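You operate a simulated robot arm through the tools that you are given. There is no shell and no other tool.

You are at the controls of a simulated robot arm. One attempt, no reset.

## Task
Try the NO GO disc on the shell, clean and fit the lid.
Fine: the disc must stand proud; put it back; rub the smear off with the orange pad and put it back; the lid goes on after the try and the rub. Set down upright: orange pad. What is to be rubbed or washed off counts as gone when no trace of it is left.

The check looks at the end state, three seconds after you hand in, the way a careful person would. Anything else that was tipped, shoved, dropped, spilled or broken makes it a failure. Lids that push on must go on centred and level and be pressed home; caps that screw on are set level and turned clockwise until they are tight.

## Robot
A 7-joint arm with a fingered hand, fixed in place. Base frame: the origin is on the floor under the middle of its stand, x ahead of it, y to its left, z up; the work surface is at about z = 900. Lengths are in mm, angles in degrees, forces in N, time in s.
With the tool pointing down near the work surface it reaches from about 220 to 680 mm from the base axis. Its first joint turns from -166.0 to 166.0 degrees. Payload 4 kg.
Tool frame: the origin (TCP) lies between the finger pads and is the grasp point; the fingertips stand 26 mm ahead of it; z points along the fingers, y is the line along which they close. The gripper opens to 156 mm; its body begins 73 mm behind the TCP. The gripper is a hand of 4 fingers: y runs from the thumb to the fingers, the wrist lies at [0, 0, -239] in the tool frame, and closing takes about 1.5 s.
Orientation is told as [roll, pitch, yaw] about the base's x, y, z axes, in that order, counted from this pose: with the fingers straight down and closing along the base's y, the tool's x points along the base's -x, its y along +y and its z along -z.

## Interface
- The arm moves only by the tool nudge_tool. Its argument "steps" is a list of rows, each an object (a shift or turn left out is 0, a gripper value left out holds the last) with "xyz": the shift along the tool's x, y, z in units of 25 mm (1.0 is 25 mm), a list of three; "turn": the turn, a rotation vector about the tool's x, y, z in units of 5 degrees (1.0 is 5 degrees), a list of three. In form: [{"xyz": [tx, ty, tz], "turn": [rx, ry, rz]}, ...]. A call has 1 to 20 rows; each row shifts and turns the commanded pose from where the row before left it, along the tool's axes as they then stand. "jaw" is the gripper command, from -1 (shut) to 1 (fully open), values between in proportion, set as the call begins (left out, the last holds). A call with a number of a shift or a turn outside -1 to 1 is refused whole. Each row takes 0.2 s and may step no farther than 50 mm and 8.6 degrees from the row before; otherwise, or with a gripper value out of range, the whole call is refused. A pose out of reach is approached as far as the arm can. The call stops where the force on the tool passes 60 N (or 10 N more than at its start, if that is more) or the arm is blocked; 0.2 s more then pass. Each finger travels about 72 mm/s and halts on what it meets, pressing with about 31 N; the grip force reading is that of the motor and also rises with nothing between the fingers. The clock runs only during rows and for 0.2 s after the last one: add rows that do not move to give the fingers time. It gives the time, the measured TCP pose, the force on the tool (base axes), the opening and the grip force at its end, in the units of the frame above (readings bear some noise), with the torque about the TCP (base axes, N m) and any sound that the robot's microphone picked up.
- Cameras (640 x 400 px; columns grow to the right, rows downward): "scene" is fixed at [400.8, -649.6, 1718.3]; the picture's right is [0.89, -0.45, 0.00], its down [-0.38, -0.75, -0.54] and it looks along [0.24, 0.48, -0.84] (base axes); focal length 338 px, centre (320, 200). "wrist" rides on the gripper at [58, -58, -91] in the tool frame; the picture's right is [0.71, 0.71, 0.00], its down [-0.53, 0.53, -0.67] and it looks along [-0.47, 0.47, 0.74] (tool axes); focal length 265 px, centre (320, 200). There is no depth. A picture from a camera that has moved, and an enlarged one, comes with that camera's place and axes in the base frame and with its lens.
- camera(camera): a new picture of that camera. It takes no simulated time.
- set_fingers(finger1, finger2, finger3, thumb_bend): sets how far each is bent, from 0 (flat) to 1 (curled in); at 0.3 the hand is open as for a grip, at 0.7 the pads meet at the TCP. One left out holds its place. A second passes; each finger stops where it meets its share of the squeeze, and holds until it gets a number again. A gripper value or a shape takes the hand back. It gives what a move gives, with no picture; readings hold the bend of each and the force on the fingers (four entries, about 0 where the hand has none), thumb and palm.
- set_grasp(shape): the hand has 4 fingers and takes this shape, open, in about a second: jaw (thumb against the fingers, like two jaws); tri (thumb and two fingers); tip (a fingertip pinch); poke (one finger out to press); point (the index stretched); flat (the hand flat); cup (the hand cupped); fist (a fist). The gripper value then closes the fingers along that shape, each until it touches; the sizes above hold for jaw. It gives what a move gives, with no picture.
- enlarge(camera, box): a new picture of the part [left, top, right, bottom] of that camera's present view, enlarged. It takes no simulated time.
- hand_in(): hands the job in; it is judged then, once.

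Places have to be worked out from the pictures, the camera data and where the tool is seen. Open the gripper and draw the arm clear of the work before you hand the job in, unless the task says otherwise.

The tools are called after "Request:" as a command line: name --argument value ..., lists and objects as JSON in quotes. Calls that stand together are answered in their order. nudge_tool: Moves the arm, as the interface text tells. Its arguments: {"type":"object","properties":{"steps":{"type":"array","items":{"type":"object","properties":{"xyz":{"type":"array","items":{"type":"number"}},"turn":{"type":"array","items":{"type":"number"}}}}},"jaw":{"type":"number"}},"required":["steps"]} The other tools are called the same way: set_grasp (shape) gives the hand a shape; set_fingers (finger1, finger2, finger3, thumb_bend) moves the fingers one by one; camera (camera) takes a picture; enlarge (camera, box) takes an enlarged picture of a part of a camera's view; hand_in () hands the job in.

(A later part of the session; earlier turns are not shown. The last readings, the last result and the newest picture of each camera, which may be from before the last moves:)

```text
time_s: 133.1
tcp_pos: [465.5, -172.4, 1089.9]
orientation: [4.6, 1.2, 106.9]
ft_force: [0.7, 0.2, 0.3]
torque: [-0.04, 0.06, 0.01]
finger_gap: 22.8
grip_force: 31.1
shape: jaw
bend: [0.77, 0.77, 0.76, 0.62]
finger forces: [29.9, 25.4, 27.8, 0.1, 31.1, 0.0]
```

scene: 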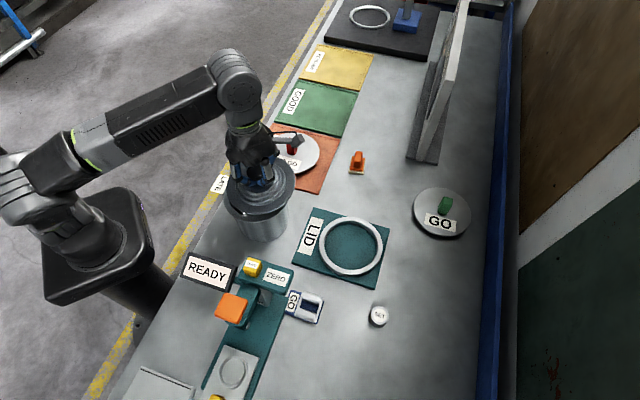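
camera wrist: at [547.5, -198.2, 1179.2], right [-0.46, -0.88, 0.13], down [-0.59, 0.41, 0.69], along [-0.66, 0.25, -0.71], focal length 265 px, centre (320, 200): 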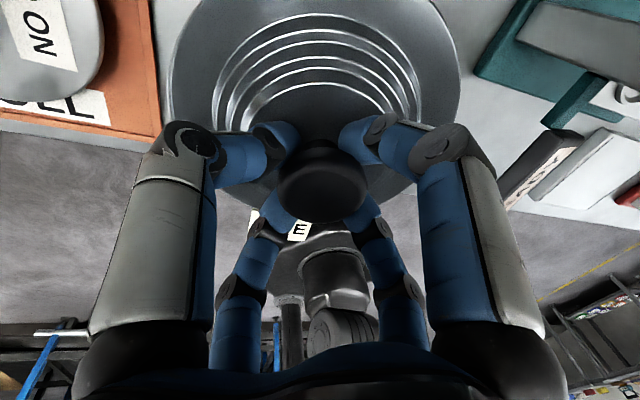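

First hint of contact. I continue in 1 mm steps.

Request:
nudge_tool --steps '[{"xyz": [-0.0007, -0.003, 0.04]}, {}]'

Request:
enlarge --camera "scene" --box '[220, 150, 300, 230]'

```text
time_s: 133.7
tcp_pos: [467.2, -171.4, 1089.9]
orientation: [4.5, 1.1, 107.1]
ft_force: [0.6, 0.3, 4.8]
torque: [-0.22, 0.21, 0.03]
finger_gap: 23.1
grip_force: 30.8
shape: jaw
bend: [0.77, 0.77, 0.76, 0.61]
finger forces: [32.3, 25.0, 28.2, 0.0, 33.3, 0.0]
```

```text
5.00 times, centred on (260, 190) of scene
camera zoom: at [400.8, -649.6, 1718.3], right [0.89, -0.45, 0.0], down [-0.38, -0.75, -0.54], along [0.24, 0.48, -0.84], focal length 1692 px, centre (620, 250)
```

zoom: 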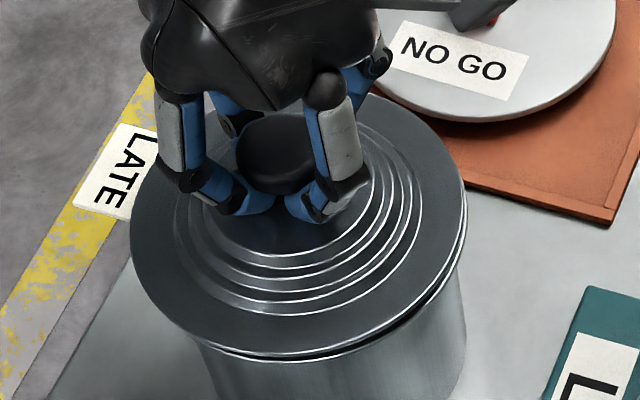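

Contact is again at the left-front while the right gap is larger: the right side is ~3–4° high. I lift 4 mm, trim that tilt, compensate the shift, and lower again.

Request:
nudge_tool --steps '[{"xyz": [0.003, 0.012, -0.16]}, {"turn": [-0.503, -0.486, 0]}, {"xyz": [0.11, -0.113, -0.007]}, {}]'

Request:
enlarge --camera "scene" --box '[220, 150, 300, 230]'

Request:
enlarge --camera "scene" --box '[222, 190, 262, 230]'

Request:
enlarge --camera "scene" --box '[255, 190, 295, 230]'

```text
time_s: 134.7
tcp_pos: [469.6, -173.4, 1091.7]
orientation: [7.2, -1.4, 106.7]
ft_force: [1.0, 0.2, -2.0]
torque: [-0.01, 0.02, 0.01]
finger_gap: 22.9
grip_force: 31.4
shape: jaw
bend: [0.77, 0.77, 0.76, 0.61]
finger forces: [29.5, 26.8, 27.8, 0.1, 32.3, 0.0]
```

```text
5.00 times, centred on (260, 190) of scene
camera zoom: at [400.8, -649.6, 1718.3], right [0.89, -0.45, 0.0], down [-0.38, -0.75, -0.54], along [0.24, 0.48, -0.84], focal length 1692 px, centre (620, 250)
```

zoom: 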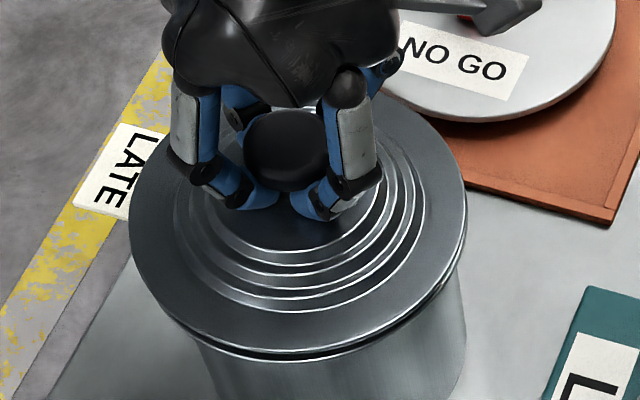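

```text
10.00 times, centred on (242, 210) of scene
camera zoom: at [400.8, -649.6, 1718.3], right [0.89, -0.45, 0.0], down [-0.38, -0.75, -0.54], along [0.24, 0.48, -0.84], focal length 3385 px, centre (1100, 100)
```

zoom: 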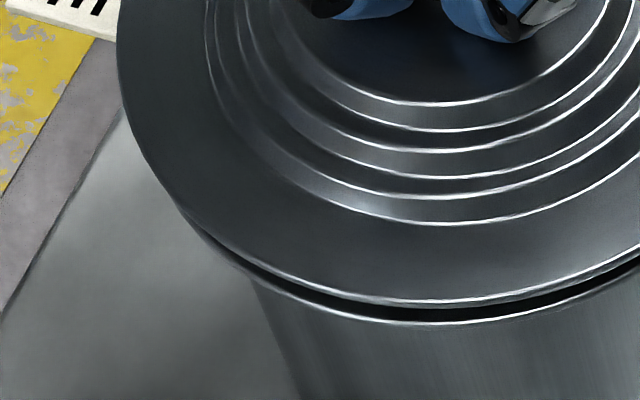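

```text
10.00 times, centred on (275, 210) of scene
camera zoom: at [400.8, -649.6, 1718.3], right [0.89, -0.45, 0.0], down [-0.38, -0.75, -0.54], along [0.24, 0.48, -0.84], focal length 3385 px, centre (770, 100)
```

zoom: 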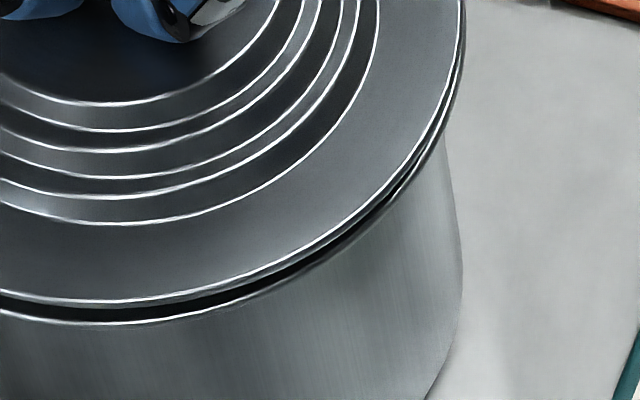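

The gap now looks even all around and concentric. I lower again in small steps.

Request:
nudge_tool --steps '[{"xyz": [0, -0.006, 0.08]}, {}]'

Request:
nudge_tool --steps '[{"xyz": [0, -0.005, 0.06]}, {}]'

Request:
nudge_tool --steps '[{"xyz": [0, -0.005, 0.06]}, {}]'

```text
time_s: 135.3
tcp_pos: [470.0, -174.1, 1091.4]
orientation: [7.2, -1.3, 106.8]
ft_force: [-0.3, 0.4, 2.2]
torque: [-0.16, -0.01, 0.01]
finger_gap: 22.9
grip_force: 30.9
shape: jaw
bend: [0.77, 0.77, 0.76, 0.61]
finger forces: [31.8, 26.6, 28.3, 0.1, 33.6, 0.1]
```

```text
time_s: 135.9
tcp_pos: [470.3, -173.3, 1089.6]
orientation: [7.1, -1.3, 106.9]
ft_force: [0.9, 2.0, 4.7]
torque: [-0.35, -0.02, 0.06]
finger_gap: 23.0
grip_force: 30.9
shape: jaw
bend: [0.77, 0.77, 0.76, 0.61]
finger forces: [35.1, 26.5, 29.2, 0.0, 36.6, 0.0]
```

```text
time_s: 136.5
tcp_pos: [470.2, -173.5, 1088.0]
orientation: [7.3, -1.4, 106.8]
ft_force: [0.1, 1.0, 6.2]
torque: [-0.47, -0.05, 0.05]
finger_gap: 23.2
grip_force: 30.7
shape: jaw
bend: [0.77, 0.77, 0.76, 0.6]
finger forces: [38.6, 26.4, 30.1, 0.1, 39.8, 0.0]
```

Contact is now a single point on the −y side at r≈69 mm, so I shift the lid toward +y in 1 mm steps.

Request:
nudge_tool --steps '[{"xyz": [-0.038, -0.012, -0.004]}, {}]'

Request:
nudge_tool --steps '[{"xyz": [-0.038, -0.012, -0.004]}, {}]'

```text
time_s: 137.1
tcp_pos: [470.1, -171.8, 1087.8]
orientation: [7.2, -1.3, 106.8]
ft_force: [1.7, 0.1, 6.3]
torque: [-0.47, -0.05, 0.07]
finger_gap: 23.4
grip_force: 30.8
shape: jaw
bend: [0.77, 0.77, 0.76, 0.6]
finger forces: [38.6, 26.4, 30.0, 0.0, 39.3, 0.0]
```

```text
time_s: 137.7
tcp_pos: [470.3, -171.9, 1087.5]
orientation: [7.2, -1.4, 106.8]
ft_force: [0.2, 0.4, -0.6]
torque: [-0.02, 0.0, 0.02]
finger_gap: 22.9
grip_force: 31.0
shape: jaw
bend: [0.77, 0.77, 0.76, 0.6]
finger forces: [30.4, 27.2, 29.5, 0.1, 33.4, 0.1]
```

It slipped in again (force back to zero). I continue lowering.

Request:
nudge_tool --steps '[{"xyz": [0, -0.005, 0.06]}, {}]'

Request:
nudge_tool --steps '[{"xyz": [0, -0.005, 0.06]}, {}]'

Request:
enlarge --camera "scene" --box '[220, 150, 300, 230]'

```text
time_s: 138.3
tcp_pos: [470.4, -171.7, 1086.3]
orientation: [7.1, -1.3, 106.7]
ft_force: [1.3, 0.2, 0.1]
torque: [0.01, -0.01, 0.03]
finger_gap: 23.1
grip_force: 30.7
shape: jaw
bend: [0.77, 0.77, 0.76, 0.6]
finger forces: [30.5, 26.9, 29.7, 0.1, 34.6, 0.0]
```

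```text
time_s: 138.9
tcp_pos: [470.7, -172.4, 1085.5]
orientation: [7.2, -1.4, 106.8]
ft_force: [0.4, 0.0, -0.5]
torque: [-0.01, -0.02, 0.03]
finger_gap: 23.2
grip_force: 31.2
shape: jaw
bend: [0.77, 0.77, 0.76, 0.6]
finger forces: [30.7, 27.0, 29.5, 0.1, 35.0, 0.0]
```

```text
5.00 times, centred on (260, 190) of scene
camera zoom: at [400.8, -649.6, 1718.3], right [0.89, -0.45, 0.0], down [-0.38, -0.75, -0.54], along [0.24, 0.48, -0.84], focal length 1692 px, centre (620, 250)
```

zoom: 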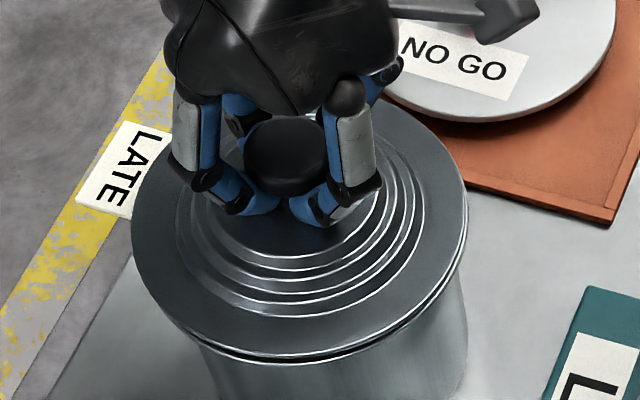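

The lid is going in freely. I keep lowering.

Request:
nudge_tool --steps '[{"xyz": [0, -0.005, 0.06]}, {}]'

Request:
nudge_tool --steps '[{"xyz": [0, -0.005, 0.06]}, {}]'

Request:
enlarge --camera "scene" --box '[222, 190, 262, 230]'

Request:
enlarge --camera "scene" --box '[255, 190, 295, 230]'

```text
time_s: 139.5
tcp_pos: [470.0, -171.0, 1082.5]
orientation: [7.2, -1.3, 106.9]
ft_force: [1.4, 0.9, -0.5]
torque: [0.0, -0.04, 0.0]
finger_gap: 23.2
grip_force: 31.0
shape: jaw
bend: [0.77, 0.77, 0.76, 0.6]
finger forces: [30.5, 27.5, 29.4, 0.0, 34.8, 0.1]
```

```text
time_s: 140.1
tcp_pos: [468.2, -170.9, 1082.2]
orientation: [7.2, -1.3, 106.8]
ft_force: [0.5, 0.8, 1.5]
torque: [0.0, -0.26, -0.04]
finger_gap: 23.4
grip_force: 30.6
shape: jaw
bend: [0.77, 0.77, 0.76, 0.61]
finger forces: [32.1, 29.3, 29.8, 0.0, 35.5, 0.0]
```

```text
10.00 times, centred on (242, 210) of scene
camera zoom: at [400.8, -649.6, 1718.3], right [0.89, -0.45, 0.0], down [-0.38, -0.75, -0.54], along [0.24, 0.48, -0.84], focal length 3385 px, centre (1100, 100)
```

zoom: 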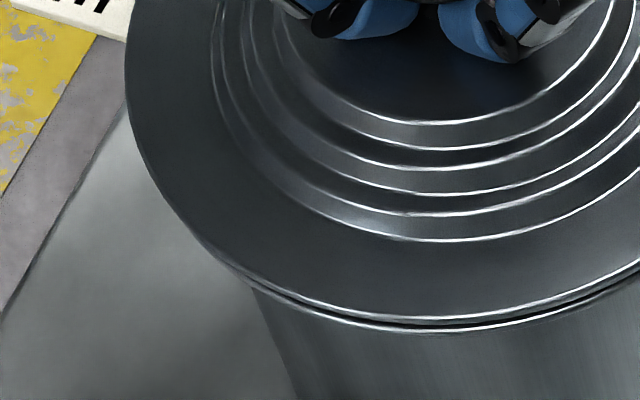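

```text
10.00 times, centred on (275, 210) of scene
camera zoom: at [400.8, -649.6, 1718.3], right [0.89, -0.45, 0.0], down [-0.38, -0.75, -0.54], along [0.24, 0.48, -0.84], focal length 3385 px, centre (770, 100)
```

zoom: 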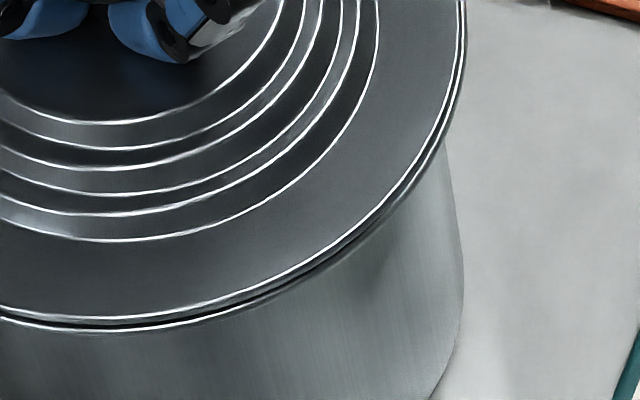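

The lid is almost seated; first flange contact is on the +x side. I keep pressing down in small steps.

Request:
nudge_tool --steps '[{"xyz": [0, -0.004, 0.05]}, {}]'

Request:
nudge_tool --steps '[{"xyz": [0, -0.004, 0.05]}, {}]'

Request:
enlarge --camera "scene" --box '[222, 190, 262, 230]'

Request:
enlarge --camera "scene" --box '[255, 190, 295, 230]'

```text
time_s: 140.7
tcp_pos: [469.5, -172.2, 1080.0]
orientation: [7.3, -1.3, 106.9]
ft_force: [-0.3, 0.2, 3.5]
torque: [0.0, -0.34, -0.03]
finger_gap: 23.5
grip_force: 31.0
shape: jaw
bend: [0.77, 0.77, 0.76, 0.61]
finger forces: [34.3, 31.0, 30.4, 0.0, 35.5, 0.1]
```

```text
time_s: 141.3
tcp_pos: [470.5, -172.2, 1080.9]
orientation: [7.1, -1.2, 106.8]
ft_force: [-0.1, -0.1, 5.4]
torque: [-0.05, -0.51, 0.0]
finger_gap: 23.4
grip_force: 30.9
shape: jaw
bend: [0.77, 0.76, 0.76, 0.61]
finger forces: [36.7, 32.5, 31.0, 0.0, 36.2, 0.0]
```

```text
10.00 times, centred on (242, 210) of scene
camera zoom: at [400.8, -649.6, 1718.3], right [0.89, -0.45, 0.0], down [-0.38, -0.75, -0.54], along [0.24, 0.48, -0.84], focal length 3385 px, centre (1100, 100)
```

zoom: 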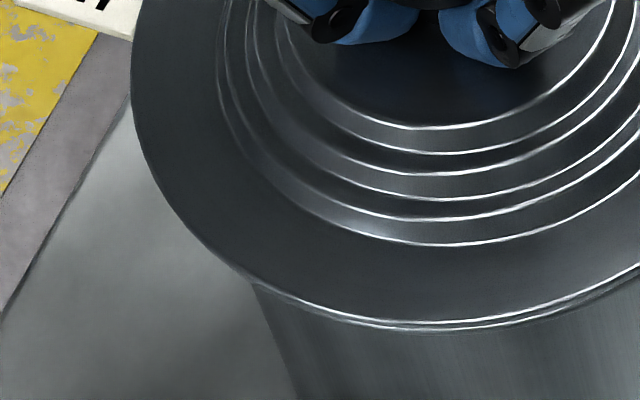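

```text
10.00 times, centred on (275, 210) of scene
camera zoom: at [400.8, -649.6, 1718.3], right [0.89, -0.45, 0.0], down [-0.38, -0.75, -0.54], along [0.24, 0.48, -0.84], focal length 3385 px, centre (770, 100)
```

zoom: 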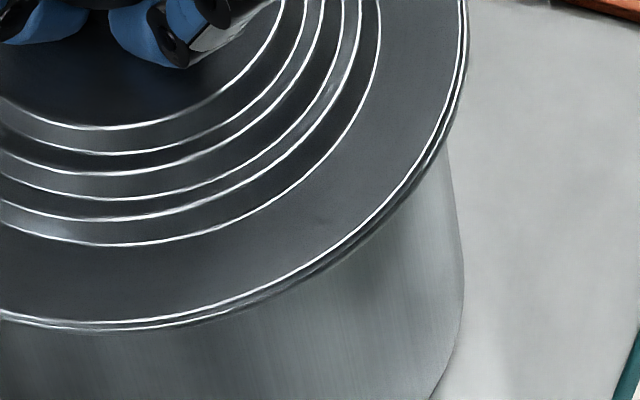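

The flange is flush on the near and right side. I release the knob and lift the hand to inspect, then I'll press it home from above.

Request:
nudge_tool --steps '[{}, {}, {}, {}]' --jaw -0.3

Request:
nudge_tool --steps '[{"xyz": [0, 0.012, -0.15]}, {"xyz": [0, 0.03, -0.4]}, {}]' --jaw -0.05

Request:
enlarge --camera "scene" --box '[220, 150, 300, 230]'

Request:
camera --camera "wrist"

```text
time_s: 142.3
tcp_pos: [470.2, -170.8, 1079.9]
orientation: [7.1, -1.3, 106.7]
ft_force: [-0.8, -0.5, 18.2]
torque: [-0.08, -0.25, -0.06]
finger_gap: 52.3
grip_force: 0.1
shape: jaw
bend: [0.8, 0.45, 0.45, 0.64]
finger forces: [4.7, 0.0, 1.4, 0.0, 12.1, 0.0]
```

```text
time_s: 143.1
tcp_pos: [471.2, -171.4, 1093.5]
orientation: [7.2, -1.4, 106.9]
ft_force: [0.6, 1.3, -1.0]
torque: [0.01, 0.0, -0.01]
finger_gap: 73.9
grip_force: 0.1
shape: jaw
bend: [0.38, 0.38, 0.38, 0.7]
finger forces: [0.1, 0.0, 0.1, 0.0, 0.1, 0.1]
```

```text
5.00 times, centred on (260, 190) of scene
camera zoom: at [400.8, -649.6, 1718.3], right [0.89, -0.45, 0.0], down [-0.38, -0.75, -0.54], along [0.24, 0.48, -0.84], focal length 1692 px, centre (620, 250)
```

zoom: 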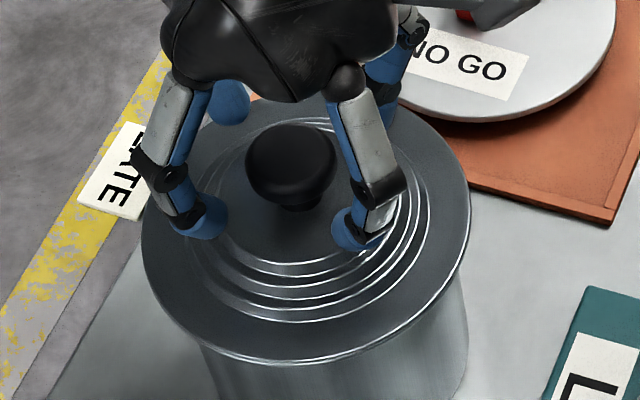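

```text
taken
camera wrist: at [553.3, -208.2, 1175.8], right [-0.47, -0.88, 0.07], down [-0.57, 0.36, 0.74], along [-0.68, 0.3, -0.67], focal length 265 px, centre (320, 200)
```

wrist: 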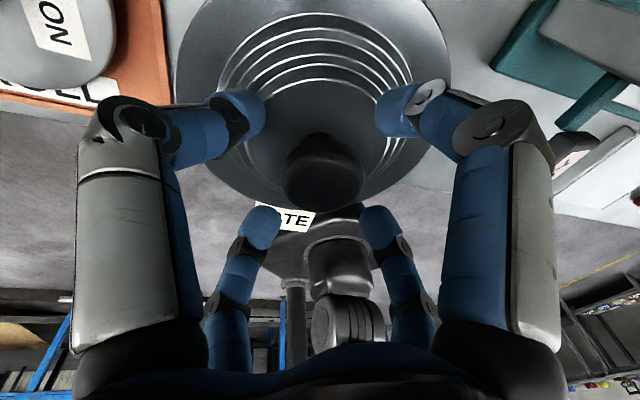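

The lid sits flush. I raise the hand well clear, straighten it to vertical and make a fist for pressing.

Request:
nudge_tool --steps '[{"xyz": [0, 0.06, -0.8]}, {"xyz": [0, 0.07, -0.9]}, {"xyz": [0, 0.07, -0.9]}, {"turn": [0.695, 0.142, 0]}, {"turn": [0.695, 0.142, 0]}, {}]'

Request:
set_grasp --shape "fist"

Request:
camera --camera "wrist"

Request:
enlarge --camera "scene" --box '[200, 110, 320, 250]'

```text
time_s: 144.5
tcp_pos: [474.1, -172.7, 1157.4]
orientation: [0.2, 0.2, 106.9]
ft_force: [0.0, 0.2, 0.1]
torque: [0.0, 0.01, -0.01]
finger_gap: 73.7
grip_force: 0.1
shape: jaw
bend: [0.38, 0.38, 0.38, 0.7]
finger forces: [0.0, 0.1, 0.0, 0.1, 0.0, 0.1]
```

```text
time_s: 145.4
tcp_pos: [473.7, -172.2, 1158.7]
orientation: [0.1, 0.1, 107.0]
ft_force: [-0.3, -0.2, -0.2]
torque: [0.04, -0.01, -0.01]
finger_gap: 0.0
grip_force: 0.1
shape: fist
bend: [1.0, 1.0, 1.0, 0.62]
finger forces: [0.0, 0.1, 0.0, 0.0, 0.1, 0.1]
```

```text
taken
camera wrist: at [545.7, -210.4, 1250.0], right [-0.47, -0.88, 0.0], down [-0.65, 0.35, 0.67], along [-0.59, 0.31, -0.74], focal length 265 px, centre (320, 200)
```

wrist: 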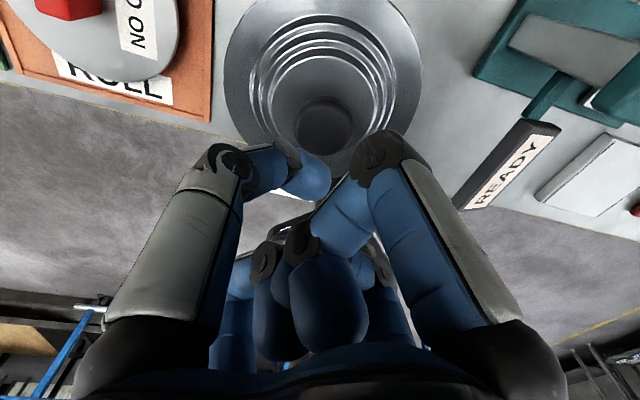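

```text
2.86 times, centred on (260, 180) of scene
camera zoom: at [400.8, -649.6, 1718.3], right [0.89, -0.45, 0.0], down [-0.38, -0.75, -0.54], along [0.24, 0.48, -0.84], focal length 967 px, centre (491, 257)
```

zoom: 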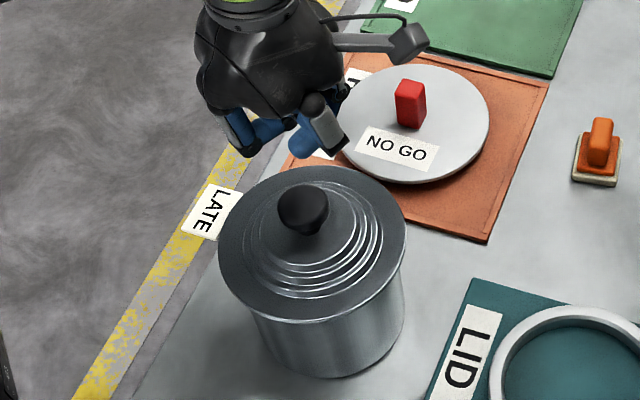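

The lid looks seated and level. I zoom in on its edge, then switch from the lopsided fist to closed fingertips for a centred push on the knob.

Request:
enlarge --camera "scene" --box '[222, 165, 297, 235]'

Request:
enlarge --camera "wrist" --box '[210, 0, 440, 200]'

Request:
set_grasp --shape "jaw"

Request:
nudge_tool --steps '[{}, {}, {}, {}, {}, {}, {}, {}]' --jaw -1

Request:
camera --camera "wrist"

```text
5.71 times, centred on (260, 200) of scene
camera zoom: at [400.8, -649.6, 1718.3], right [0.89, -0.45, 0.0], down [-0.38, -0.75, -0.54], along [0.24, 0.48, -0.84], focal length 1934 px, centre (666, 200)
```

zoom: 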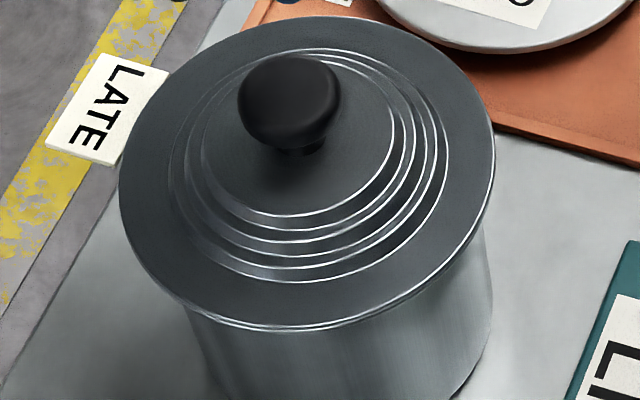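

```text
2.00 times, centred on (325, 100) of wrist
camera zoom: at [545.7, -210.4, 1250.0], right [-0.47, -0.88, 0.0], down [-0.65, 0.35, 0.67], along [-0.59, 0.31, -0.74], focal length 531 px, centre (310, 400)
```

zoom: 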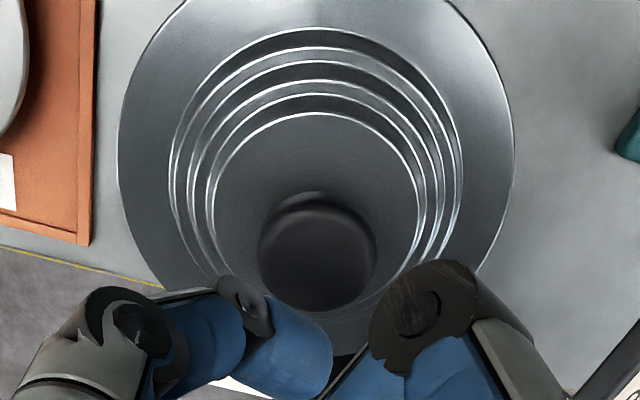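

```text
time_s: 146.3
tcp_pos: [474.2, -172.0, 1157.9]
orientation: [0.1, 0.1, 106.9]
ft_force: [0.1, 0.0, 0.2]
torque: [-0.01, -0.03, -0.01]
finger_gap: 122.8
grip_force: 0.0
shape: jaw
bend: [1.0, 0.3, 1.0, 0.3]
finger forces: [0.0, 0.0, 0.0, 0.0, 0.0, 0.1]
```

```text
time_s: 148.1
tcp_pos: [473.4, -171.2, 1157.5]
orientation: [0.2, 0.1, 106.9]
ft_force: [0.2, 0.2, -0.2]
torque: [0.0, -0.02, 0.0]
finger_gap: 8.1
grip_force: 31.0
shape: jaw
bend: [1.0, 0.7, 1.0, 0.7]
finger forces: [0.1, 0.0, 0.0, 0.0, 0.0, 0.0]
```

```text
taken
camera wrist: at [545.7, -210.5, 1250.1], right [-0.47, -0.88, 0.0], down [-0.65, 0.35, 0.67], along [-0.59, 0.31, -0.74], focal length 265 px, centre (320, 200)
```

wrist: 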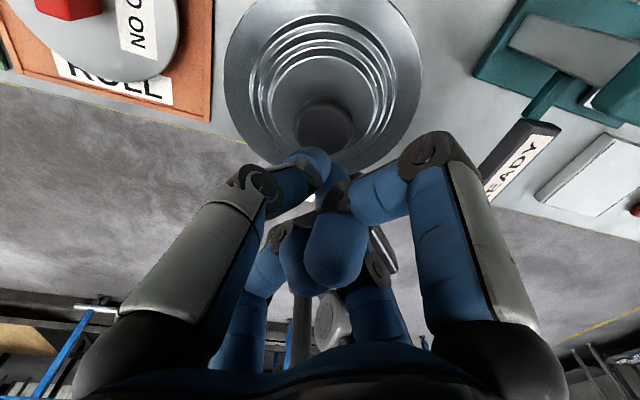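

Fingers 1 and 3 stayed curled; I open the hand fully and check they come out.

Request:
nudge_tool --steps '[{}, {}, {}, {}, {}, {}, {}, {}, {}, {}]' --jaw 1

Request:
camera --camera "wrist"

```text
time_s: 150.3
tcp_pos: [473.7, -171.5, 1157.5]
orientation: [0.1, 0.1, 106.9]
ft_force: [-0.9, -0.2, 0.3]
torque: [-0.02, 0.0, -0.01]
finger_gap: 122.6
grip_force: 0.1
shape: jaw
bend: [1.0, 0.3, 1.0, 0.3]
finger forces: [0.0, 0.0, 0.0, 0.1, 0.0, 0.1]
```

```text
taken
camera wrist: at [545.7, -210.5, 1250.1], right [-0.47, -0.88, 0.0], down [-0.65, 0.35, 0.67], along [-0.59, 0.31, -0.74], focal length 265 px, centre (320, 200)
```

wrist: 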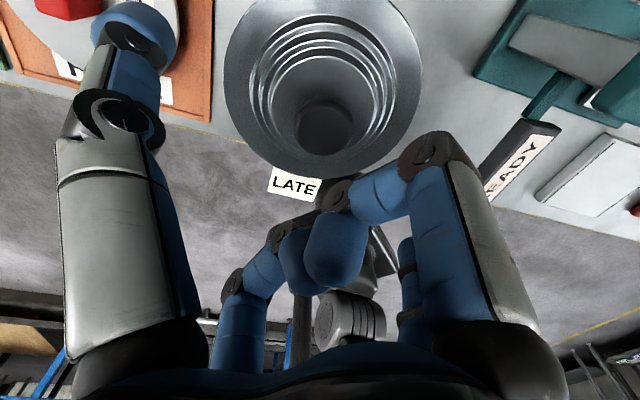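

Fingers 1 and 3 are hooked over each other. I open them one at a time.

Request:
set_fingers --finger1 0.3

Request:
camera --camera "wrist"

```text
time_s: 151.3
tcp_pos: [474.8, -172.9, 1158.4]
orientation: [0.3, 0.1, 106.9]
ft_force: [0.3, 0.5, 0.1]
torque: [0.0, 0.0, 0.0]
finger_gap: 89.3
grip_force: 0.1
shape: fingers
bend: [1.0, 0.3, 1.0, 0.3]
finger forces: [0.0, 0.0, 0.0, 0.0, 0.0, 0.0]
```

```text
taken
camera wrist: at [545.7, -210.5, 1250.1], right [-0.47, -0.88, 0.0], down [-0.65, 0.35, 0.67], along [-0.59, 0.31, -0.74], focal length 265 px, centre (320, 200)
```

wrist: 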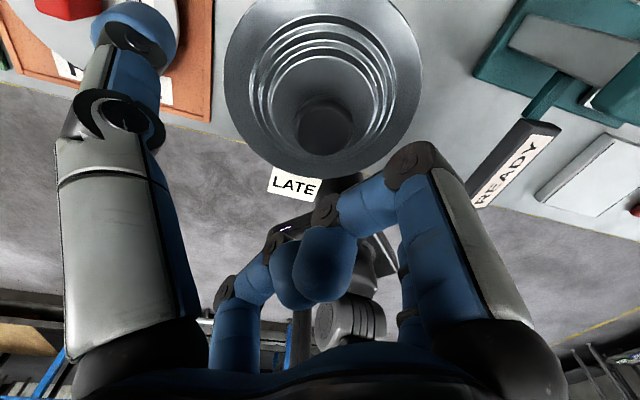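

Finger1 is still hooked behind finger3. I curl finger1 back and try opening finger3 first.

Request:
set_fingers --finger1 1.0 --finger3 0.3

Request:
camera --camera "wrist"

```text
time_s: 152.3
tcp_pos: [473.3, -172.1, 1157.3]
orientation: [0.3, 0.2, 106.8]
ft_force: [0.5, 0.6, 0.0]
torque: [0.0, -0.01, 0.01]
finger_gap: 93.8
grip_force: 0.1
shape: fingers
bend: [1.0, 0.3, 1.0, 0.3]
finger forces: [0.0, 0.0, 0.1, 0.1, 0.1, 0.0]
```

```text
taken
camera wrist: at [545.7, -210.5, 1250.1], right [-0.47, -0.88, 0.0], down [-0.65, 0.35, 0.67], along [-0.59, 0.31, -0.74], focal length 265 px, centre (320, 200)
```

wrist: 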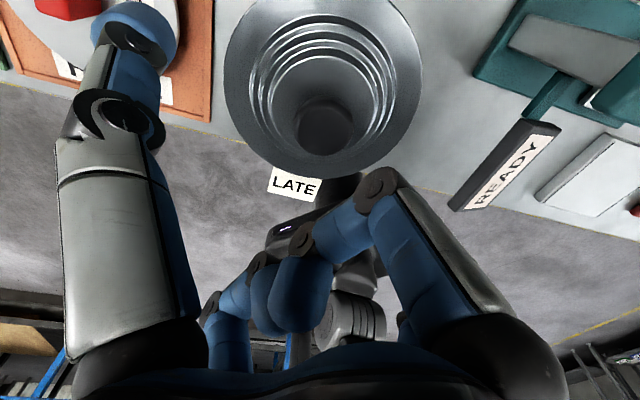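

They hook each other. I try the "flat" shape to straighten all digits at once.

Request:
set_grasp --shape "flat"

Request:
camera --camera "wrist"

```text
time_s: 153.2
tcp_pos: [473.5, -170.9, 1157.6]
orientation: [0.3, 0.1, 107.0]
ft_force: [0.0, -0.8, 0.6]
torque: [-0.05, -0.04, -0.04]
finger_gap: 150.2
grip_force: 0.0
shape: flat
bend: [1.0, 0.7, 1.0, 0.76]
finger forces: [0.0, 0.0, 0.0, 0.0, 0.1, 0.0]
```

```text
taken
camera wrist: at [545.7, -210.5, 1250.1], right [-0.47, -0.88, 0.0], down [-0.65, 0.35, 0.67], along [-0.59, 0.31, -0.74], focal length 265 px, centre (320, 200)
```

wrist: 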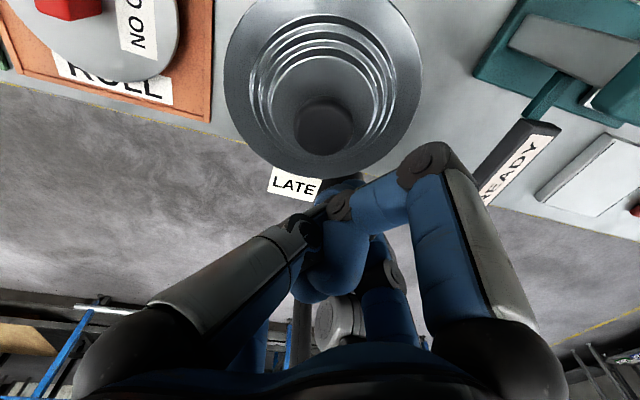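

That folded the thumb in as well. I bring thumb and finger2 back out, and try to unhook finger1 from finger3 in small steps.

Request:
set_fingers --finger1 1.0 --finger2 0.3 --finger3 1.0 --thumb_bend 0.3

Request:
set_fingers --finger1 0.9 --finger3 0.6

Request:
camera --camera "wrist"

```text
time_s: 154.2
tcp_pos: [474.0, -172.5, 1159.0]
orientation: [0.3, 0.1, 106.9]
ft_force: [-0.6, 0.7, -0.2]
torque: [0.0, 0.01, 0.02]
finger_gap: 96.4
grip_force: 0.1
shape: fingers
bend: [1.0, 0.3, 1.0, 0.3]
finger forces: [0.0, 0.0, 0.1, 0.1, 0.1, 0.0]
```

```text
time_s: 155.2
tcp_pos: [473.6, -173.0, 1158.2]
orientation: [0.2, 0.2, 106.9]
ft_force: [-0.2, 0.8, -0.6]
torque: [0.06, 0.01, -0.02]
finger_gap: 96.1
grip_force: 0.1
shape: fingers
bend: [1.0, 0.3, 1.0, 0.3]
finger forces: [0.1, 0.0, 0.0, 0.1, 0.0, 0.1]
```

```text
taken
camera wrist: at [545.7, -210.5, 1250.1], right [-0.47, -0.88, 0.0], down [-0.65, 0.35, 0.67], along [-0.59, 0.31, -0.74], focal length 265 px, centre (320, 200)
```

wrist: 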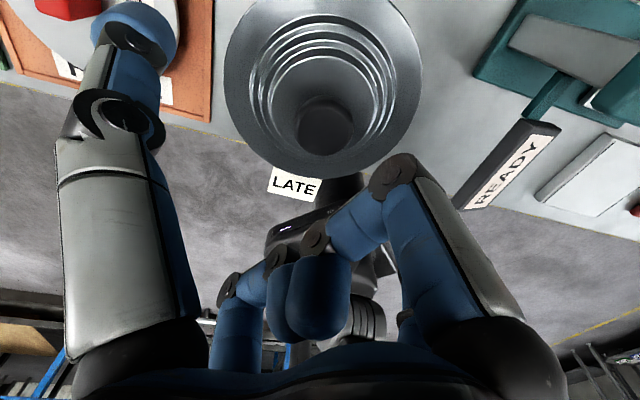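

Untangling isn't essential — thumb and finger2 are free and can do the pressing. First I check the seating closely at left, right and front.

Request:
enlarge --camera "scene" --box '[225, 195, 245, 215]'

Request:
enlarge --camera "scene" --box '[275, 185, 295, 205]'

Request:
enlarge --camera "scene" --box '[245, 210, 270, 235]'

Request:
enlarge --camera "wrist" --box '[210, 0, 440, 190]'

```text
16.00 times, centred on (235, 205) of scene
camera zoom: at [400.8, -649.6, 1718.3], right [0.89, -0.45, 0.0], down [-0.38, -0.75, -0.54], along [0.24, 0.48, -0.84], focal length 5416 px, centre (1680, 120)
```

zoom: 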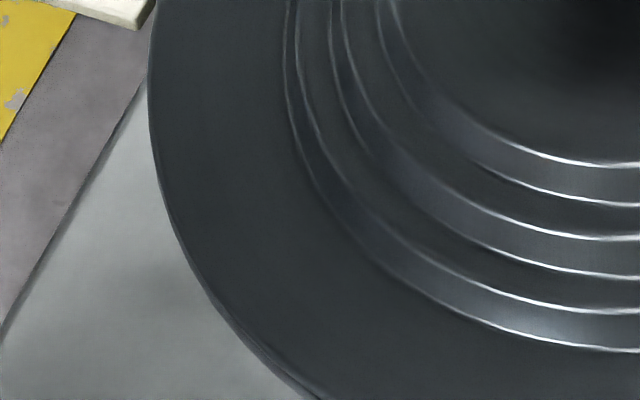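

```text
16.00 times, centred on (285, 195) of scene
camera zoom: at [400.8, -649.6, 1718.3], right [0.89, -0.45, 0.0], down [-0.38, -0.75, -0.54], along [0.24, 0.48, -0.84], focal length 5416 px, centre (880, 280)
```

zoom: 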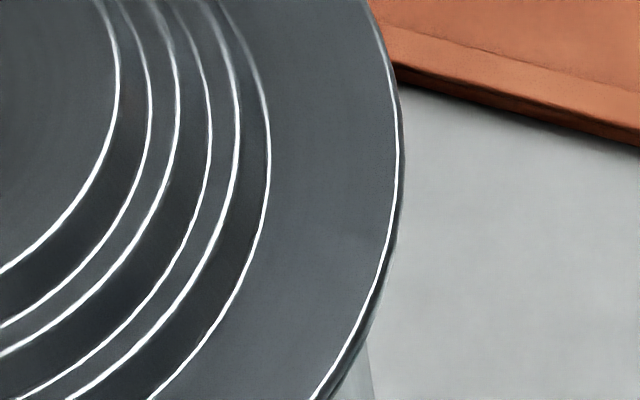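

```text
16.00 times, centred on (258, 222) of scene
camera zoom: at [400.8, -649.6, 1718.3], right [0.89, -0.45, 0.0], down [-0.38, -0.75, -0.54], along [0.24, 0.48, -0.84], focal length 5416 px, centre (1320, -160)
```

zoom: 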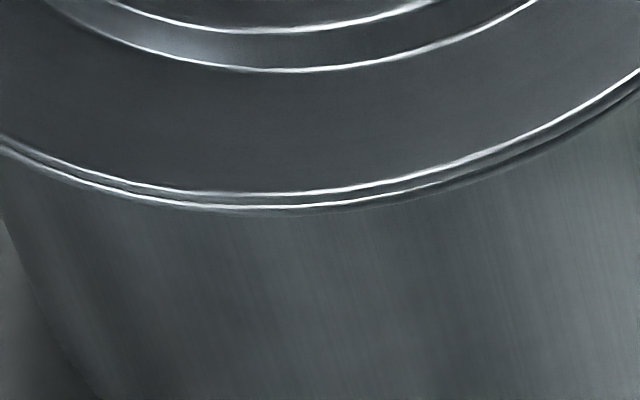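

```text
2.11 times, centred on (325, 95) of wrist
camera zoom: at [545.7, -210.5, 1250.1], right [-0.47, -0.88, 0.0], down [-0.65, 0.35, 0.67], along [-0.59, 0.31, -0.74], focal length 559 px, centre (310, 421)
```

zoom: 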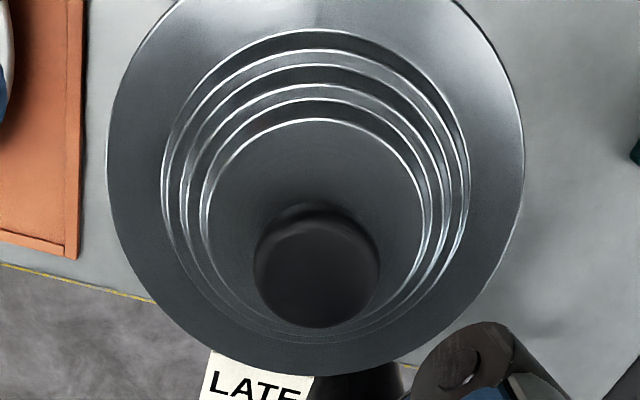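

The lid is concentric with the rim; only a slight residual gap may remain on the right-front. I centre over the knob, close thumb and finger2 together and descend to press.

Request:
set_fingers --finger1 1.0 --finger2 0.72 --finger3 1.0 --thumb_bend 0.72

Request:
nudge_tool --steps '[{"xyz": [-0.012, 0.147, 0]}, {"xyz": [0, 0, 0.6]}, {"xyz": [0, 0, 0.4]}, {}]'

Request:
camera --camera "wrist"

Request:
enlarge --camera "scene" --box '[210, 130, 310, 240]'

```text
time_s: 156.2
tcp_pos: [472.6, -173.0, 1158.3]
orientation: [0.2, 0.1, 106.9]
ft_force: [-0.4, -0.1, 0.3]
torque: [0.03, 0.01, 0.01]
finger_gap: 55.6
grip_force: 0.1
shape: fingers
bend: [1.0, 0.71, 1.0, 0.71]
finger forces: [0.0, 0.0, 0.1, 0.1, 0.0, 0.0]
```

```text
time_s: 157.2
tcp_pos: [470.6, -171.8, 1133.3]
orientation: [0.2, 0.1, 106.9]
ft_force: [0.2, -0.5, -0.3]
torque: [0.01, 0.02, 0.0]
finger_gap: 55.7
grip_force: 0.1
shape: fingers
bend: [1.0, 0.71, 1.0, 0.71]
finger forces: [0.0, 0.1, 0.0, 0.1, 0.1, 0.1]
```

```text
taken
camera wrist: at [541.9, -210.8, 1224.9], right [-0.47, -0.88, 0.0], down [-0.65, 0.35, 0.67], along [-0.59, 0.31, -0.74], focal length 265 px, centre (320, 200)
```

wrist: 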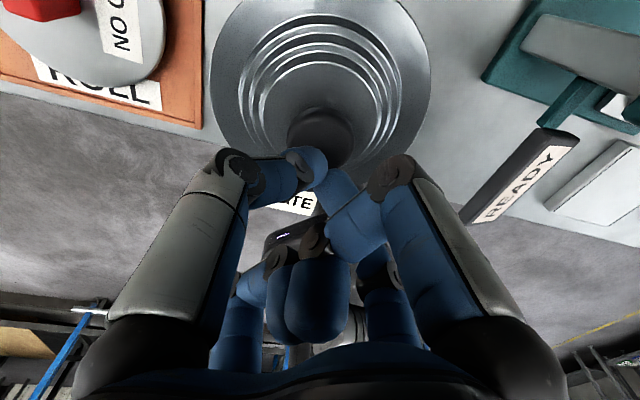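

```text
3.64 times, centred on (260, 185) of scene
camera zoom: at [400.8, -649.6, 1718.3], right [0.89, -0.45, 0.0], down [-0.38, -0.75, -0.54], along [0.24, 0.48, -0.84], focal length 1231 px, centre (538, 254)
```

zoom: 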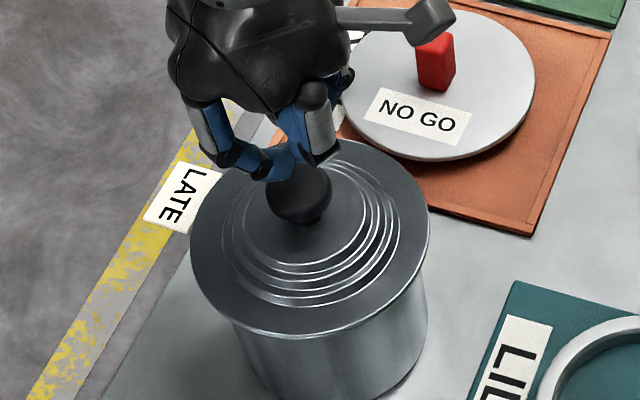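

The fingertips are right over the knob. I descend to touch it.

Request:
nudge_tool --steps '[{"xyz": [0, 0, 0.3]}, {}]'

Request:
nudge_tool --steps '[{"xyz": [0, 0, 0.12]}, {}]'

Request:
nudge_tool --steps '[{"xyz": [0, 0, 0.12]}, {}]'

```text
time_s: 157.8
tcp_pos: [469.9, -172.3, 1125.9]
orientation: [0.3, 0.1, 106.9]
ft_force: [-0.1, -0.4, -0.1]
torque: [0.01, 0.02, 0.01]
finger_gap: 55.5
grip_force: 0.1
shape: fingers
bend: [1.0, 0.71, 1.0, 0.71]
finger forces: [0.1, 0.0, 0.0, 0.0, 0.0, 0.0]
```

```text
time_s: 158.4
tcp_pos: [469.8, -174.0, 1121.8]
orientation: [0.2, 0.1, 106.9]
ft_force: [-0.2, 0.0, 0.0]
torque: [-0.01, 0.0, 0.01]
finger_gap: 55.7
grip_force: 0.1
shape: fingers
bend: [1.0, 0.71, 1.0, 0.71]
finger forces: [0.0, 0.0, 0.0, 0.0, 0.1, 0.0]
```

```text
time_s: 159.0
tcp_pos: [470.2, -172.4, 1119.4]
orientation: [0.1, 0.1, 107.0]
ft_force: [-0.1, 0.6, 0.4]
torque: [0.0, 0.04, 0.02]
finger_gap: 55.7
grip_force: 0.1
shape: fingers
bend: [1.0, 0.71, 1.0, 0.71]
finger forces: [0.1, 0.0, 0.1, 0.0, 0.0, 0.1]
```

Not yet touching; I continue in 2.5 mm steps.

Request:
nudge_tool --steps '[{"xyz": [0, 0, 0.1]}, {}]'

Request:
nudge_tool --steps '[{"xyz": [0, 0, 0.1]}, {}]'

Request:
nudge_tool --steps '[{"xyz": [0, 0, 0.08]}, {}]'

```text
time_s: 159.6
tcp_pos: [470.0, -173.4, 1118.1]
orientation: [0.1, 0.2, 106.9]
ft_force: [1.0, 0.5, 0.6]
torque: [-0.01, -0.01, 0.0]
finger_gap: 55.7
grip_force: 0.0
shape: fingers
bend: [1.0, 0.71, 1.0, 0.71]
finger forces: [0.0, 0.0, 0.0, 0.1, 0.0, 0.1]
```

```text
time_s: 160.2
tcp_pos: [469.4, -173.2, 1113.8]
orientation: [0.2, 0.1, 106.9]
ft_force: [-0.4, -0.1, 0.2]
torque: [0.05, -0.02, -0.03]
finger_gap: 55.8
grip_force: 0.0
shape: fingers
bend: [1.0, 0.71, 1.0, 0.71]
finger forces: [0.0, 0.1, 0.0, 0.0, 0.1, 0.0]
```

```text
time_s: 160.8
tcp_pos: [469.8, -173.6, 1112.7]
orientation: [0.2, 0.1, 106.9]
ft_force: [-0.4, 0.4, 0.1]
torque: [0.02, 0.01, 0.02]
finger_gap: 55.7
grip_force: 0.0
shape: fingers
bend: [1.0, 0.71, 1.0, 0.71]
finger forces: [0.1, 0.0, 0.1, 0.0, 0.1, 0.1]
```

Still free at TCP z≈1112.7. I continue.

Request:
nudge_tool --steps '[{"xyz": [0, 0, 0.08]}, {}]'

Request:
nudge_tool --steps '[{"xyz": [0, 0, 0.08]}, {}]'

Request:
camera --camera "wrist"

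Request:
enlarge --camera "scene" --box '[220, 145, 300, 225]'

```text
time_s: 161.4
tcp_pos: [469.3, -173.6, 1111.4]
orientation: [0.1, 0.1, 107.0]
ft_force: [0.9, -0.3, 11.8]
torque: [0.01, -0.1, -0.03]
finger_gap: 55.1
grip_force: 5.5
shape: fingers
bend: [1.0, 0.72, 1.0, 0.72]
finger forces: [0.0, 0.0, 0.0, 0.0, 10.3, 0.1]
```

```text
time_s: 162.0
tcp_pos: [470.9, -172.5, 1111.1]
orientation: [0.0, 0.3, 106.9]
ft_force: [6.4, -0.2, 30.5]
torque: [0.08, -0.29, -0.03]
finger_gap: 54.3
grip_force: 19.3
shape: fingers
bend: [1.0, 0.72, 1.0, 0.72]
finger forces: [0.1, 11.8, 0.0, 0.0, 27.0, 0.0]
```

```text
taken
camera wrist: at [541.9, -210.2, 1202.9], right [-0.47, -0.88, 0.0], down [-0.66, 0.35, 0.67], along [-0.59, 0.31, -0.75], focal length 265 px, centre (320, 200)
```

wrist: 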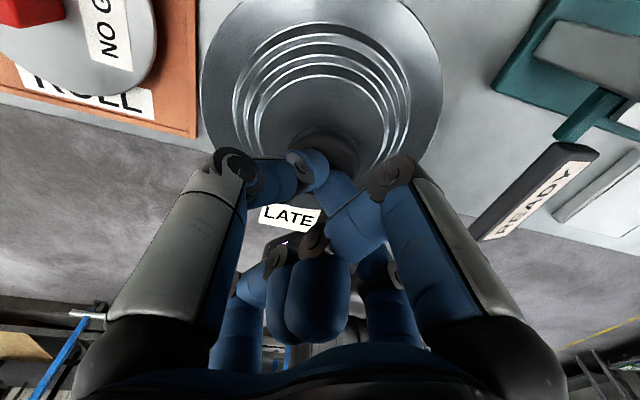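

```text
5.00 times, centred on (260, 185) of scene
camera zoom: at [400.8, -649.6, 1718.3], right [0.89, -0.45, 0.0], down [-0.38, -0.75, -0.54], along [0.24, 0.48, -0.84], focal length 1692 px, centre (620, 275)
```

zoom: 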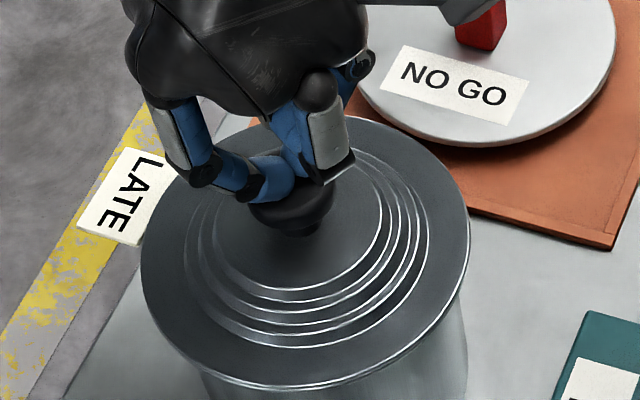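

Pressing with 30 N, well centred. I increase the push stepwise to about 50 N.

Request:
nudge_tool --steps '[{"xyz": [0, 0, 0.06]}, {}]'

Request:
nudge_tool --steps '[{"xyz": [0, 0, 0.04]}, {}, {}]'

Request:
enlarge --camera "scene" --box '[245, 210, 270, 235]'

Request:
enlarge --camera "scene" --box '[275, 185, 295, 205]'

```text
time_s: 162.6
tcp_pos: [470.1, -172.0, 1109.8]
orientation: [-0.1, 0.3, 106.9]
ft_force: [8.5, 3.5, 43.5]
torque: [0.17, -0.34, 0.02]
finger_gap: 53.8
grip_force: 26.7
shape: fingers
bend: [1.0, 0.73, 1.0, 0.73]
finger forces: [0.0, 15.7, 0.0, 0.0, 37.9, 0.1]
```

```text
time_s: 163.4
tcp_pos: [470.5, -173.3, 1109.4]
orientation: [-0.2, 0.3, 106.8]
ft_force: [10.8, 6.7, 47.6]
torque: [0.26, -0.35, -0.01]
finger_gap: 53.2
grip_force: 22.6
shape: fingers
bend: [1.0, 0.73, 1.0, 0.73]
finger forces: [0.0, 0.1, 0.0, 0.1, 45.1, 0.1]
```

```text
16.00 times, centred on (258, 222) of scene
camera zoom: at [400.8, -649.6, 1718.3], right [0.89, -0.45, 0.0], down [-0.38, -0.75, -0.54], along [0.24, 0.48, -0.84], focal length 5416 px, centre (1320, -160)
```

zoom: 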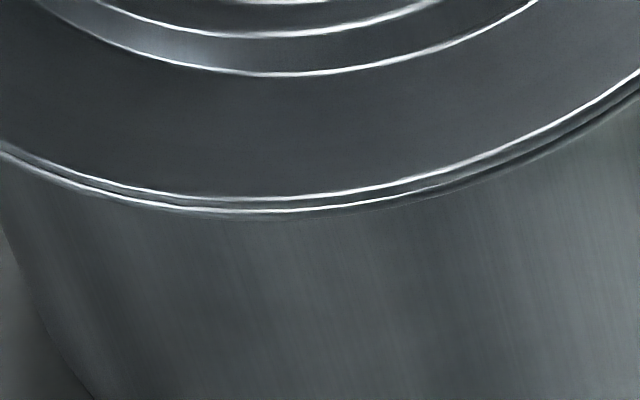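

```text
16.00 times, centred on (285, 195) of scene
camera zoom: at [400.8, -649.6, 1718.3], right [0.89, -0.45, 0.0], down [-0.38, -0.75, -0.54], along [0.24, 0.48, -0.84], focal length 5416 px, centre (880, 280)
```

zoom: 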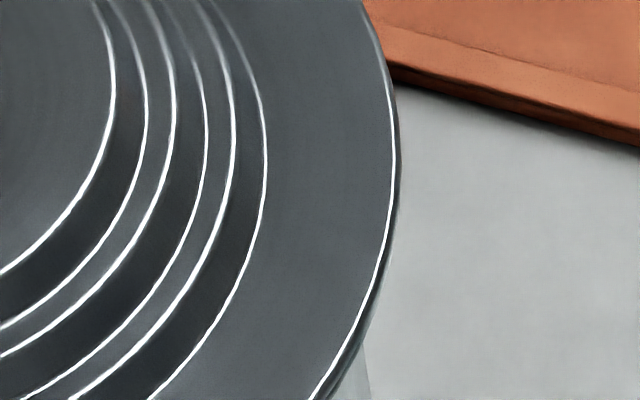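

Under ~48 N the lid no longer moves, so it appears home. I release the pressure and raise the hand.

Request:
nudge_tool --steps '[{"xyz": [0, 0, -0.3]}, {"xyz": [0, 0, -1]}, {"xyz": [0, 0, -1]}, {"xyz": [0, 0, -0.5]}, {}]'

Request:
enlarge --camera "scene" --box '[222, 160, 297, 240]'

Request:
camera --camera "scene"

```text
time_s: 164.6
tcp_pos: [470.0, -173.3, 1175.9]
orientation: [0.3, 0.1, 106.9]
ft_force: [-0.3, 0.5, 0.9]
torque: [-0.01, 0.0, -0.01]
finger_gap: 55.2
grip_force: 0.0
shape: fingers
bend: [1.0, 0.71, 1.0, 0.71]
finger forces: [0.0, 0.0, 0.1, 0.0, 0.0, 0.1]
```

```text
5.00 times, centred on (260, 200) of scene
camera zoom: at [400.8, -649.6, 1718.3], right [0.89, -0.45, 0.0], down [-0.38, -0.75, -0.54], along [0.24, 0.48, -0.84], focal length 1692 px, centre (622, 200)
```

zoom: 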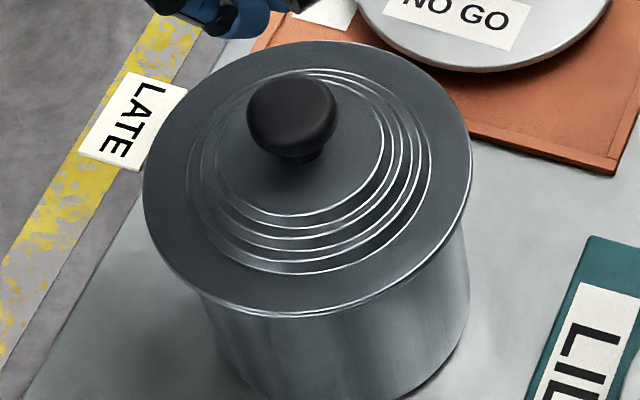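

```text
taken
```

scene: 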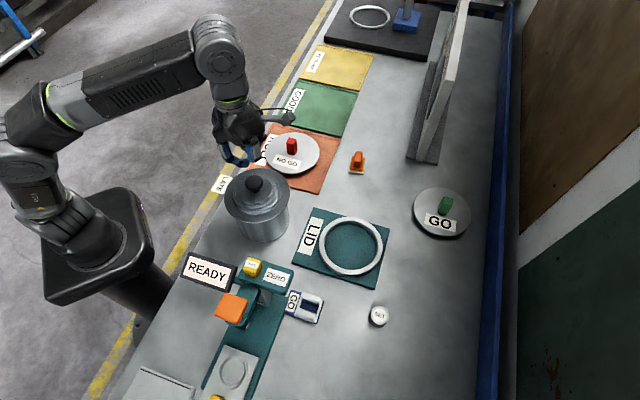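

The lid looks level (ellipse fit gives ~0°) and concentric. I check the other side's edge with the wrist camera.

Request:
camera --camera "wrist"

Request:
enlarge --camera "wrist" --box '[220, 0, 430, 180]'

Request:
enlarge --camera "scene" --box '[225, 215, 290, 250]'

```text
taken
camera wrist: at [541.9, -210.7, 1268.3], right [-0.47, -0.88, 0.0], down [-0.65, 0.35, 0.67], along [-0.59, 0.31, -0.74], focal length 265 px, centre (320, 200)
```

wrist: 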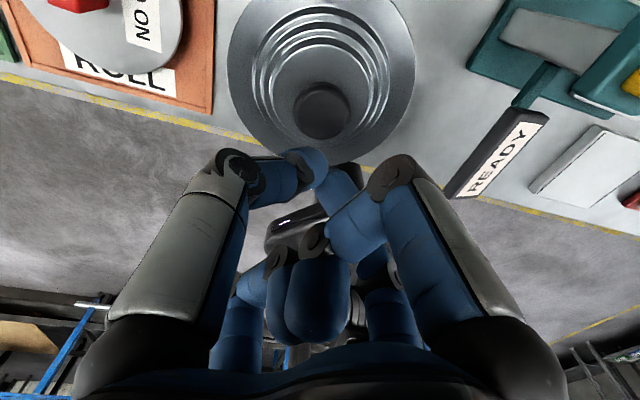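

```text
2.22 times, centred on (325, 90) of wrist
camera zoom: at [541.9, -210.7, 1268.3], right [-0.47, -0.88, 0.0], down [-0.65, 0.35, 0.67], along [-0.59, 0.31, -0.74], focal length 590 px, centre (309, 444)
```

zoom: 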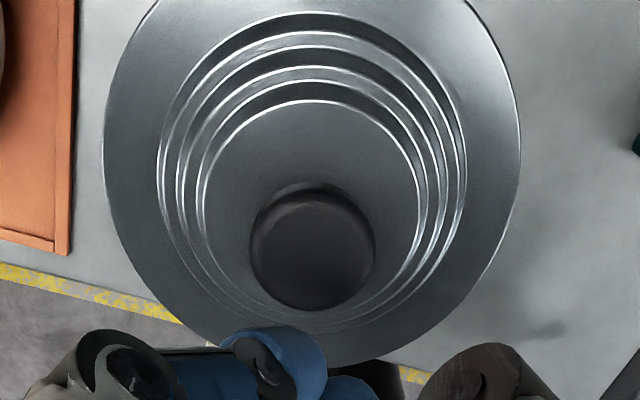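

```text
9.85 times, centred on (258, 232) of scene
camera zoom: at [400.8, -649.6, 1718.3], right [0.89, -0.45, 0.0], down [-0.38, -0.75, -0.54], along [0.24, 0.48, -0.84], focal length 3333 px, centre (935, -120)
```

zoom: 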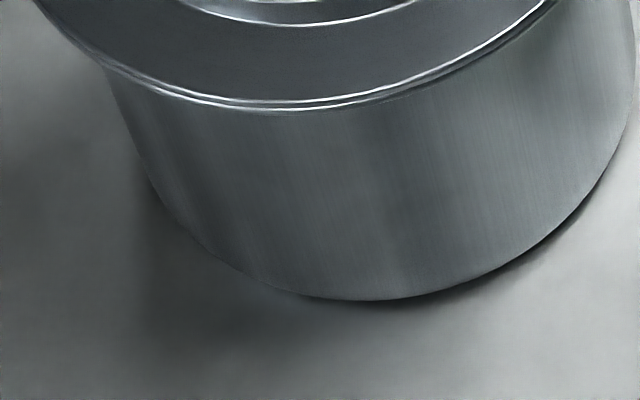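

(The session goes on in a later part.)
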